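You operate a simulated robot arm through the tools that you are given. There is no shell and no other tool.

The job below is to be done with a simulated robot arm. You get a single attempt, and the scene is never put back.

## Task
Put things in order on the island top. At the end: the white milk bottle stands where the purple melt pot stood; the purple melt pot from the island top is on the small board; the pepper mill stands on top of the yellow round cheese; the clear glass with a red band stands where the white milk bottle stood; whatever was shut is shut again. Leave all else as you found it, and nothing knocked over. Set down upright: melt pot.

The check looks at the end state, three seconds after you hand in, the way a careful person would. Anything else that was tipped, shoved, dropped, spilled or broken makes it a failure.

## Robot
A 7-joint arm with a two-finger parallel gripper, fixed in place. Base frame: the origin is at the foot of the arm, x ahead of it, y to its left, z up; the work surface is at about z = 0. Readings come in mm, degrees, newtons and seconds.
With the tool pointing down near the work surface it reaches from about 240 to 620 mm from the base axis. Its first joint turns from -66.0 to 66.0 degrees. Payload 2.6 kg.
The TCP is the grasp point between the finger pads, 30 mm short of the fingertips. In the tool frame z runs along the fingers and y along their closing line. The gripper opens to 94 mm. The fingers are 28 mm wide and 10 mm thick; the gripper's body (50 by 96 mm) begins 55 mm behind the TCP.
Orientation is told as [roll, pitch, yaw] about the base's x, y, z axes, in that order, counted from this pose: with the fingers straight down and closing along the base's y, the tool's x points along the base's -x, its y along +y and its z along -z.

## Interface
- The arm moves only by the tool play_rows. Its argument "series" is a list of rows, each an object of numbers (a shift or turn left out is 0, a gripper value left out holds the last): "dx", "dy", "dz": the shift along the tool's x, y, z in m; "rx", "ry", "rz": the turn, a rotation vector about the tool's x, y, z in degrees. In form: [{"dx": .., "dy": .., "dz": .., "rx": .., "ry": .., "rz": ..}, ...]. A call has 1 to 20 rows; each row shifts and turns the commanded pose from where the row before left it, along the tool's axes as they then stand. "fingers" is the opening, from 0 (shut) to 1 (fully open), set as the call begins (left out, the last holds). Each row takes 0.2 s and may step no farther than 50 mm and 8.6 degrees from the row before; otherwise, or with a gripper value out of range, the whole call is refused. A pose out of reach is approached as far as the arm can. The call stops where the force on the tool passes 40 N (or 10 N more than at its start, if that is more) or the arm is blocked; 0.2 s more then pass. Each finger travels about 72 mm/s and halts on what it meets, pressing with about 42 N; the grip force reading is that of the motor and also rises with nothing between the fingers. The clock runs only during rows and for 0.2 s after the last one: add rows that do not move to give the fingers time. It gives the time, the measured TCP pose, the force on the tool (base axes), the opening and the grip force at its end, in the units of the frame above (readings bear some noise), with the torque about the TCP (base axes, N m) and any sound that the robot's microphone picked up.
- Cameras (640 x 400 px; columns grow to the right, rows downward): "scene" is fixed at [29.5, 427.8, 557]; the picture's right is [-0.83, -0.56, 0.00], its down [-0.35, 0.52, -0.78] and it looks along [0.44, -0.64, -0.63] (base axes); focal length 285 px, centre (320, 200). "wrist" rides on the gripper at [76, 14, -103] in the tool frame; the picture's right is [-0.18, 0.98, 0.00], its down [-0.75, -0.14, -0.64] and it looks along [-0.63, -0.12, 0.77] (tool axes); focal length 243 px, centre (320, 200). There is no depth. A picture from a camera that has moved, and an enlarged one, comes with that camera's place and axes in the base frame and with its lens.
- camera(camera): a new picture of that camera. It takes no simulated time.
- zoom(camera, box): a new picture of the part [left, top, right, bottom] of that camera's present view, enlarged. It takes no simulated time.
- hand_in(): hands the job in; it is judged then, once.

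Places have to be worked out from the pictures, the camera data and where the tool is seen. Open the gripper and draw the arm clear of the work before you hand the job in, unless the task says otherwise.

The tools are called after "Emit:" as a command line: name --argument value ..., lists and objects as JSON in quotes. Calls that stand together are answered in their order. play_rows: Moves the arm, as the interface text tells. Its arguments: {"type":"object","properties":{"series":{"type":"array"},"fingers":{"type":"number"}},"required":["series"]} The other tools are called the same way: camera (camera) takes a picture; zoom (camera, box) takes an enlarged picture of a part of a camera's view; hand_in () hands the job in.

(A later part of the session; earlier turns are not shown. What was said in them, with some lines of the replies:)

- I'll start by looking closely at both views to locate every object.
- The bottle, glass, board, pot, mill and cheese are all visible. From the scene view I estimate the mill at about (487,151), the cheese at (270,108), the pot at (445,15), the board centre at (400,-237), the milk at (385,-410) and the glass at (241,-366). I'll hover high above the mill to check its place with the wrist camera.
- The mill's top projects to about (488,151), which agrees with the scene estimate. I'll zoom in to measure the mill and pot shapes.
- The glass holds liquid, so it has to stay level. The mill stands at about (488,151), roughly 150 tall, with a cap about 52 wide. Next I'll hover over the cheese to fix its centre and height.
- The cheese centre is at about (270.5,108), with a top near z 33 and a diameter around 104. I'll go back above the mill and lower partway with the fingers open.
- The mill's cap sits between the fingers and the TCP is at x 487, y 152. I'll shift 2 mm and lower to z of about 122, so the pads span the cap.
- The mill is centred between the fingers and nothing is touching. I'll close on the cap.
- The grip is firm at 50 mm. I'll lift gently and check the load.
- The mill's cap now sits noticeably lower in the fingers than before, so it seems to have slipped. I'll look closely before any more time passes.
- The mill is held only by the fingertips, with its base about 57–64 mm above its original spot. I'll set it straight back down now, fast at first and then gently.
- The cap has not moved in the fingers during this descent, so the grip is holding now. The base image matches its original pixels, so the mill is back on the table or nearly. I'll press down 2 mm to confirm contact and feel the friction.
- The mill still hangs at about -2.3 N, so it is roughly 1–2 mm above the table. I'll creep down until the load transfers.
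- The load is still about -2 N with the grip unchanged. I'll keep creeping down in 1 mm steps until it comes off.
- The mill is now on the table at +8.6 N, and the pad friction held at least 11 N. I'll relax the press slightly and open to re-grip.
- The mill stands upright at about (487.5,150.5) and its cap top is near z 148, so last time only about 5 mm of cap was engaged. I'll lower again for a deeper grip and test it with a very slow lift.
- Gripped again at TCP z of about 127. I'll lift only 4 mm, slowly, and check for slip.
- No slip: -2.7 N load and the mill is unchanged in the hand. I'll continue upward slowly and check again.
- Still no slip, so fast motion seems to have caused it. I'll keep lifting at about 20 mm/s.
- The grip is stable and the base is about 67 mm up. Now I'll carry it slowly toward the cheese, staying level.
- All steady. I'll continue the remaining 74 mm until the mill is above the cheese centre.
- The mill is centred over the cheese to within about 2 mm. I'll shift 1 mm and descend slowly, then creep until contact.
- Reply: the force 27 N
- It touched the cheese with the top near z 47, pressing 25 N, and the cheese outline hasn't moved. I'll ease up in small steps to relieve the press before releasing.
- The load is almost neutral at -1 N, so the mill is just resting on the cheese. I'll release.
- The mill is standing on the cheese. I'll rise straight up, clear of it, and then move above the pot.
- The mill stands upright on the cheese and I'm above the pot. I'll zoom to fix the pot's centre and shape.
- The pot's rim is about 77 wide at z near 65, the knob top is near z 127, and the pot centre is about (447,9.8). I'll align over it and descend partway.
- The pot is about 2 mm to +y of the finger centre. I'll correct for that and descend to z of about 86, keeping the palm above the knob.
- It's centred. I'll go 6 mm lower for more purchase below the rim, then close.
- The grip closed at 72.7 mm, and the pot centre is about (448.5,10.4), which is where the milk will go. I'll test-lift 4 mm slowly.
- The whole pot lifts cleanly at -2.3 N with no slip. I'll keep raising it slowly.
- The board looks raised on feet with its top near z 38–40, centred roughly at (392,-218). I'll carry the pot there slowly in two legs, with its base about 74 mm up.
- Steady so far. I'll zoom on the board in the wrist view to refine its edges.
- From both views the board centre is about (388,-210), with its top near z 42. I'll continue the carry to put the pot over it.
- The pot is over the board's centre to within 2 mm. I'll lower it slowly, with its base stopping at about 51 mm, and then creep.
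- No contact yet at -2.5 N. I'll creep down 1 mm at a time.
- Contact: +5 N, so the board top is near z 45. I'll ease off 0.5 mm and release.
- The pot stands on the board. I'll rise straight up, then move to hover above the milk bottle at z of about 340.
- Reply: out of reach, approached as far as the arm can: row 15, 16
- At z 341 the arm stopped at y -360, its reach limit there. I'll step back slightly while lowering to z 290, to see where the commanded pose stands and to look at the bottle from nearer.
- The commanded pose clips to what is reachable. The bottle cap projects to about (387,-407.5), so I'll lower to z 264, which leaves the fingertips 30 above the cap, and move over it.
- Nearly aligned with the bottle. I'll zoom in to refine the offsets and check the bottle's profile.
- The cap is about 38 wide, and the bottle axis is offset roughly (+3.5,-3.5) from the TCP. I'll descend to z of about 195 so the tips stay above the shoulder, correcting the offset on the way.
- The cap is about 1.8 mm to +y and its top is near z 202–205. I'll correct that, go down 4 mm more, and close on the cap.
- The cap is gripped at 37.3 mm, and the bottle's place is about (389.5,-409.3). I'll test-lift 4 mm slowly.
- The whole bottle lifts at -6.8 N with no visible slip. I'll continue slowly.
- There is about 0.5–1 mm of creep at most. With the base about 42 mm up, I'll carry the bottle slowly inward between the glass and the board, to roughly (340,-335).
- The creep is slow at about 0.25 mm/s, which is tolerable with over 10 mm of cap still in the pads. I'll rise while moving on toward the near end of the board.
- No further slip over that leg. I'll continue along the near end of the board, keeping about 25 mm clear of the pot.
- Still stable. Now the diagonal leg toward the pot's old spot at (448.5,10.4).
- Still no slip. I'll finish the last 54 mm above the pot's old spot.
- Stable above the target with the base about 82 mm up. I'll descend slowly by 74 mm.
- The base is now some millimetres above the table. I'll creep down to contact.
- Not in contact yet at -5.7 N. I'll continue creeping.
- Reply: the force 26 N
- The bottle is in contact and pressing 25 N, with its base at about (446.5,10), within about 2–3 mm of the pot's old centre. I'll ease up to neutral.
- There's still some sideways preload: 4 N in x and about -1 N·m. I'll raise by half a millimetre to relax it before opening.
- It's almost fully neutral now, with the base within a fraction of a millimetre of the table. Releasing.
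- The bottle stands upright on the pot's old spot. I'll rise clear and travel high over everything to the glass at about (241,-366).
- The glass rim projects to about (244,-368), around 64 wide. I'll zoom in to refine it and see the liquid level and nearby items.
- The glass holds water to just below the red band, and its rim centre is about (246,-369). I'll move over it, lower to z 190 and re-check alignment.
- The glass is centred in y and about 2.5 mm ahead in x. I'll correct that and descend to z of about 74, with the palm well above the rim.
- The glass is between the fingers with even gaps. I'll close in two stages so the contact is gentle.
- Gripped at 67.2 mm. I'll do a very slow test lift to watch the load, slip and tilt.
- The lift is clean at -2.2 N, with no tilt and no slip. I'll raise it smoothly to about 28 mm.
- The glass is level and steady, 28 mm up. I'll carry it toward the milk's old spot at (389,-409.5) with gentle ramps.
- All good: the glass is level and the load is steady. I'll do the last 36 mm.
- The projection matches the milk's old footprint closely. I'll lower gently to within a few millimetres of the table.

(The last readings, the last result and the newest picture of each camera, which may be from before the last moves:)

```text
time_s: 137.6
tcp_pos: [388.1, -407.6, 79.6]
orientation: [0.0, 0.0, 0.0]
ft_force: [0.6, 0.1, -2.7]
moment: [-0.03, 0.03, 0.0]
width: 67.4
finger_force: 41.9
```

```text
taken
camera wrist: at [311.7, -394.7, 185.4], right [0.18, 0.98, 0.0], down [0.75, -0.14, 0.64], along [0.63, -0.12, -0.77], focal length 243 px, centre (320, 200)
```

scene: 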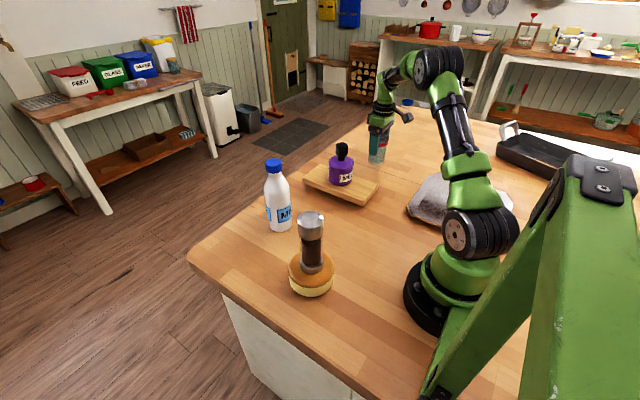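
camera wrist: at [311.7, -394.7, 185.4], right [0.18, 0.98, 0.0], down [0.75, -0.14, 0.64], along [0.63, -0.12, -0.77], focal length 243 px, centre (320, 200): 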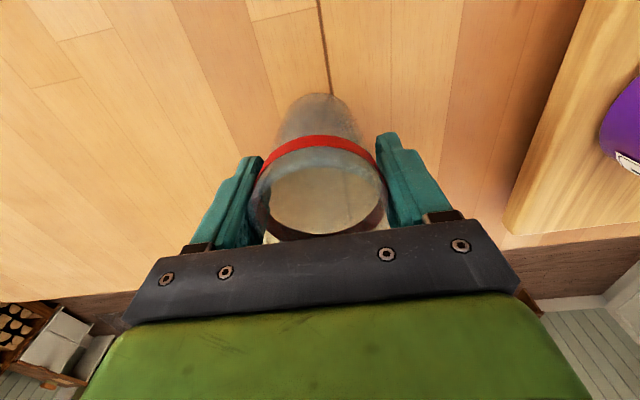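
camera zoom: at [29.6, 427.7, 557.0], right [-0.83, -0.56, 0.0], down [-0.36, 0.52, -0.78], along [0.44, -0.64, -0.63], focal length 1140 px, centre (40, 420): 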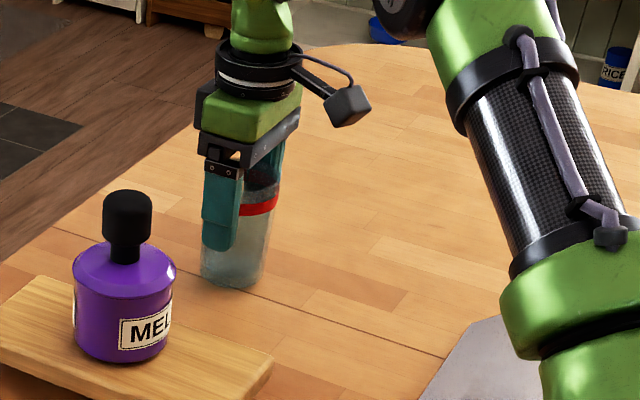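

The footprint matches. I'll creep the last few millimetres until the load transfers.

Emit:
play_rows --series '[{"dz": 0.001}, {"dz": 0.001}, {"dz": 0.001}, {}]'

Emit:
play_rows --series '[{"dz": 0.0005}, {}]'

```text
time_s: 138.6
tcp_pos: [387.7, -409.2, 78.3]
orientation: [0.0, 0.1, 0.0]
ft_force: [0.2, 0.5, -3.2]
moment: [0.01, -0.02, -0.01]
width: 67.0
finger_force: 41.8
```

```text
time_s: 139.2
tcp_pos: [387.1, -409.3, 77.0]
orientation: [0.0, -0.1, 0.1]
ft_force: [0.2, 0.0, -2.7]
moment: [-0.01, 0.0, 0.01]
width: 67.2
finger_force: 41.6
```

Emit:
play_rows --series '[{"dz": 0.0005}, {}]'

Emit:
play_rows --series '[{"dz": 0.0005}, {}]'

```text
time_s: 139.8
tcp_pos: [388.8, -408.4, 77.2]
orientation: [0.1, 0.1, 0.0]
ft_force: [-0.2, 0.3, -2.5]
moment: [0.02, -0.03, 0.02]
width: 67.1
finger_force: 42.4
```

```text
time_s: 140.4
tcp_pos: [388.1, -408.4, 75.9]
orientation: [0.0, 0.0, 0.0]
ft_force: [0.2, 0.3, -2.2]
moment: [-0.01, -0.03, -0.02]
width: 67.2
finger_force: 42.1
```

Not loaded yet at about -2.3 N, and the TCP is near the original grip height. I'll take half-millimetre steps.

Emit:
play_rows --series '[{"dz": 0.0005}, {}]'

Emit:
play_rows --series '[{"dz": 0.0004}, {}]'

```text
time_s: 141.0
tcp_pos: [388.2, -408.8, 76.0]
orientation: [-0.1, 0.0, 0.1]
ft_force: [-0.2, 0.4, -2.1]
moment: [0.01, 0.01, -0.05]
width: 67.3
finger_force: 42.3
```

```text
time_s: 141.6
tcp_pos: [389.2, -408.7, 74.6]
orientation: [0.0, -0.1, 0.1]
ft_force: [-0.7, 0.4, 1.4]
moment: [0.13, 0.09, 0.05]
width: 67.2
finger_force: 42.1
```

The glass is resting on the surface now at +1.4 N. I'll release in two stages.

Emit:
play_rows --series '[{}, {}, {}]' --fingers 0.76

Emit:
play_rows --series '[{}, {}, {}, {}]' --fingers 1

Emit:
zoom --camera "scene" --box '[340, 95, 440, 195]'

Emit:
camera --camera "wrist"

```text
time_s: 142.4
tcp_pos: [389.5, -407.8, 74.8]
orientation: [0.1, 0.0, 0.0]
ft_force: [-0.7, 0.5, 0.0]
moment: [0.05, 0.0, 0.03]
width: 71.5
finger_force: 0.1
```

```text
time_s: 143.4
tcp_pos: [389.3, -408.0, 75.4]
orientation: [-0.1, -0.1, 0.0]
ft_force: [-0.1, 0.1, 0.1]
moment: [0.02, 0.01, -0.02]
width: 94.0
finger_force: 0.0
```

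```text
4.00 times, centred on (390, 145) of scene
camera zoom: at [29.5, 427.8, 557.0], right [-0.83, -0.56, 0.0], down [-0.35, 0.52, -0.78], along [0.44, -0.64, -0.63], focal length 1140 px, centre (40, 420)
```

zoom: 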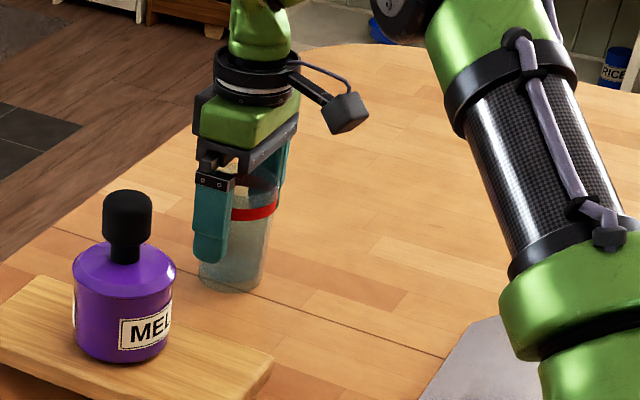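

```text
taken
camera wrist: at [312.6, -394.4, 179.8], right [0.18, 0.98, 0.0], down [0.75, -0.14, 0.64], along [0.63, -0.12, -0.77], focal length 243 px, centre (320, 200)
```

wrist: 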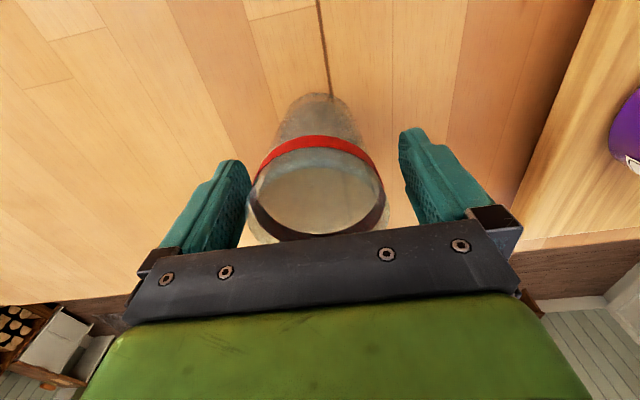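

The glass stands on the milk's old spot and its base pixels match. I'll rise straight up, then draw back high over the middle.

Emit:
play_rows --series '[{"dz": -0.005}, {"dz": -0.01}, {"dz": -0.02}, {"dz": -0.025}, {"dz": -0.03}, {"dz": -0.03}, {"dz": -0.03}, {"dz": -0.015}, {"dx": 0.02, "dy": 0.025}, {"dx": 0.02, "dy": 0.03, "dz": -0.02}, {"dx": 0.02, "dy": 0.03, "dz": -0.03}, {"dy": 0.03, "dz": -0.03}, {"dy": 0.04, "dz": -0.02}, {"dy": 0.04}, {"dy": 0.04}, {"dy": 0.04}, {"dy": 0.03}, {}, {}]'

Emit:
camera --camera "scene"

Emit:
camera --camera "wrist"

Emit:
zoom --camera "scene" --box '[180, 90, 500, 310]'

```text
time_s: 147.4
tcp_pos: [328.0, -101.5, 339.5]
orientation: [0.0, 0.0, 0.0]
ft_force: [0.2, -0.7, -0.2]
moment: [0.01, -0.01, 0.0]
width: 93.9
finger_force: 0.1
```

```text
taken
```

scene: 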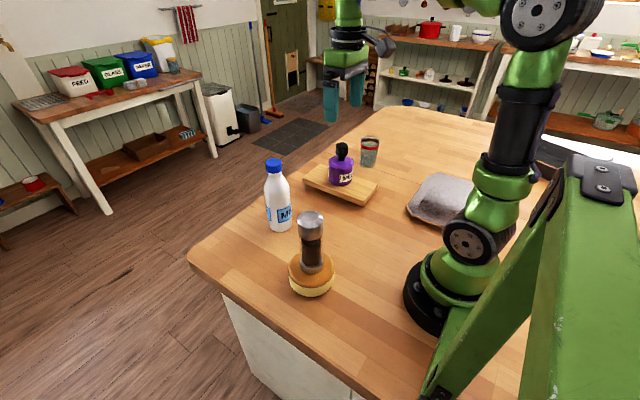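

```text
taken
camera wrist: at [251.3, -87.9, 444.4], right [0.18, 0.98, 0.0], down [0.75, -0.14, 0.64], along [0.63, -0.12, -0.77], focal length 243 px, centre (320, 200)
```

wrist: 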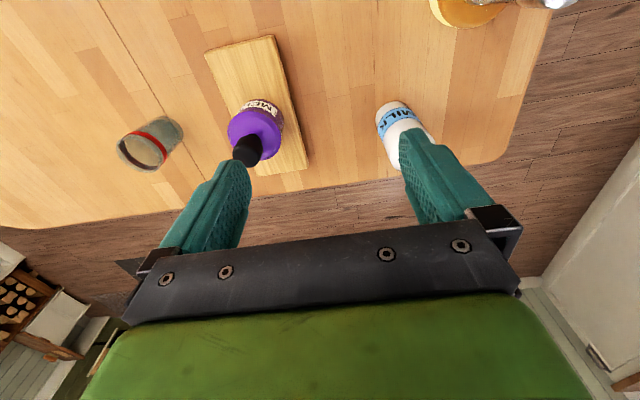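

```text
1.82 times, centred on (340, 200) of scene
camera zoom: at [29.5, 427.8, 557.0], right [-0.83, -0.56, 0.0], down [-0.35, 0.52, -0.78], along [0.44, -0.64, -0.63], focal length 518 px, centre (284, 200)
```

zoom: 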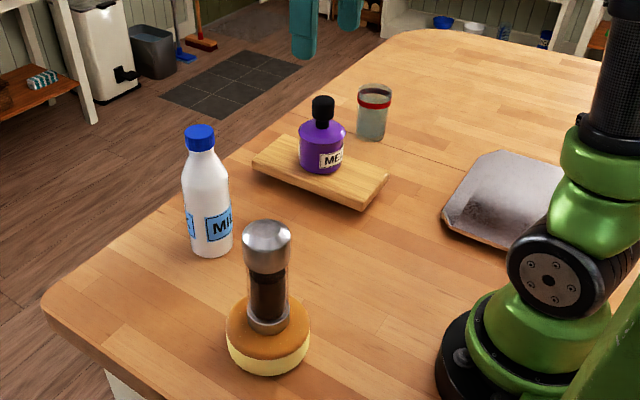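

Every item appears in its place, and the board and tray outlines match the first picture. I'll take a last close look before handing in.

Emit:
zoom --camera "scene" --box '[240, 140, 360, 310]'

Emit:
zoom --camera "scene" --box '[300, 110, 420, 220]'

Emit:
play_rows --series '[{}, {}, {}]' --fingers 1

```text
2.35 times, centred on (300, 225) of scene
camera zoom: at [29.5, 427.8, 557.0], right [-0.83, -0.56, 0.0], down [-0.35, 0.52, -0.78], along [0.44, -0.64, -0.63], focal length 671 px, centre (367, 141)
```

zoom: 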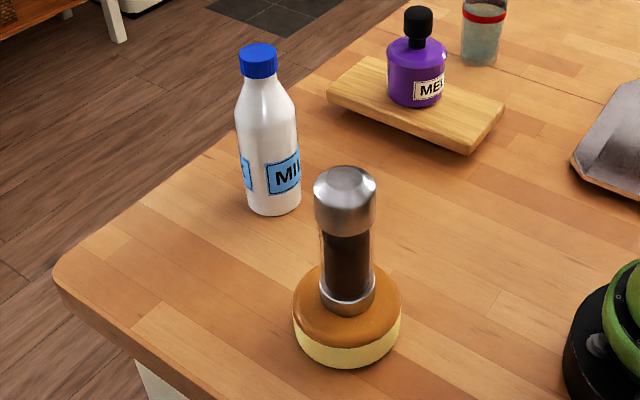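

```text
3.64 times, centred on (360, 165) of scene
camera zoom: at [29.5, 427.8, 557.0], right [-0.83, -0.56, 0.0], down [-0.35, 0.52, -0.78], along [0.44, -0.64, -0.63], focal length 1037 px, centre (174, 327)
```

zoom: 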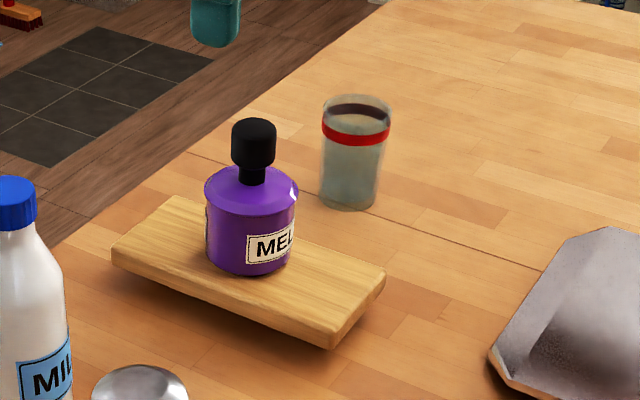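

```text
time_s: 148.2
tcp_pos: [327.0, -102.9, 339.0]
orientation: [0.0, 0.0, 0.0]
ft_force: [-0.2, -0.3, -0.3]
moment: [-0.01, 0.02, -0.03]
width: 93.9
finger_force: 0.1
```

The final views show all four goals met: the mill is upright on the cheese, the pot is upright on the board, the milk is on the pot's old spot, and the glass with its water is on the milk's old spot. The gripper is open and the arm is clear, so I'm handing in.

Emit:
hand_in

```text
The job is handed in.
```
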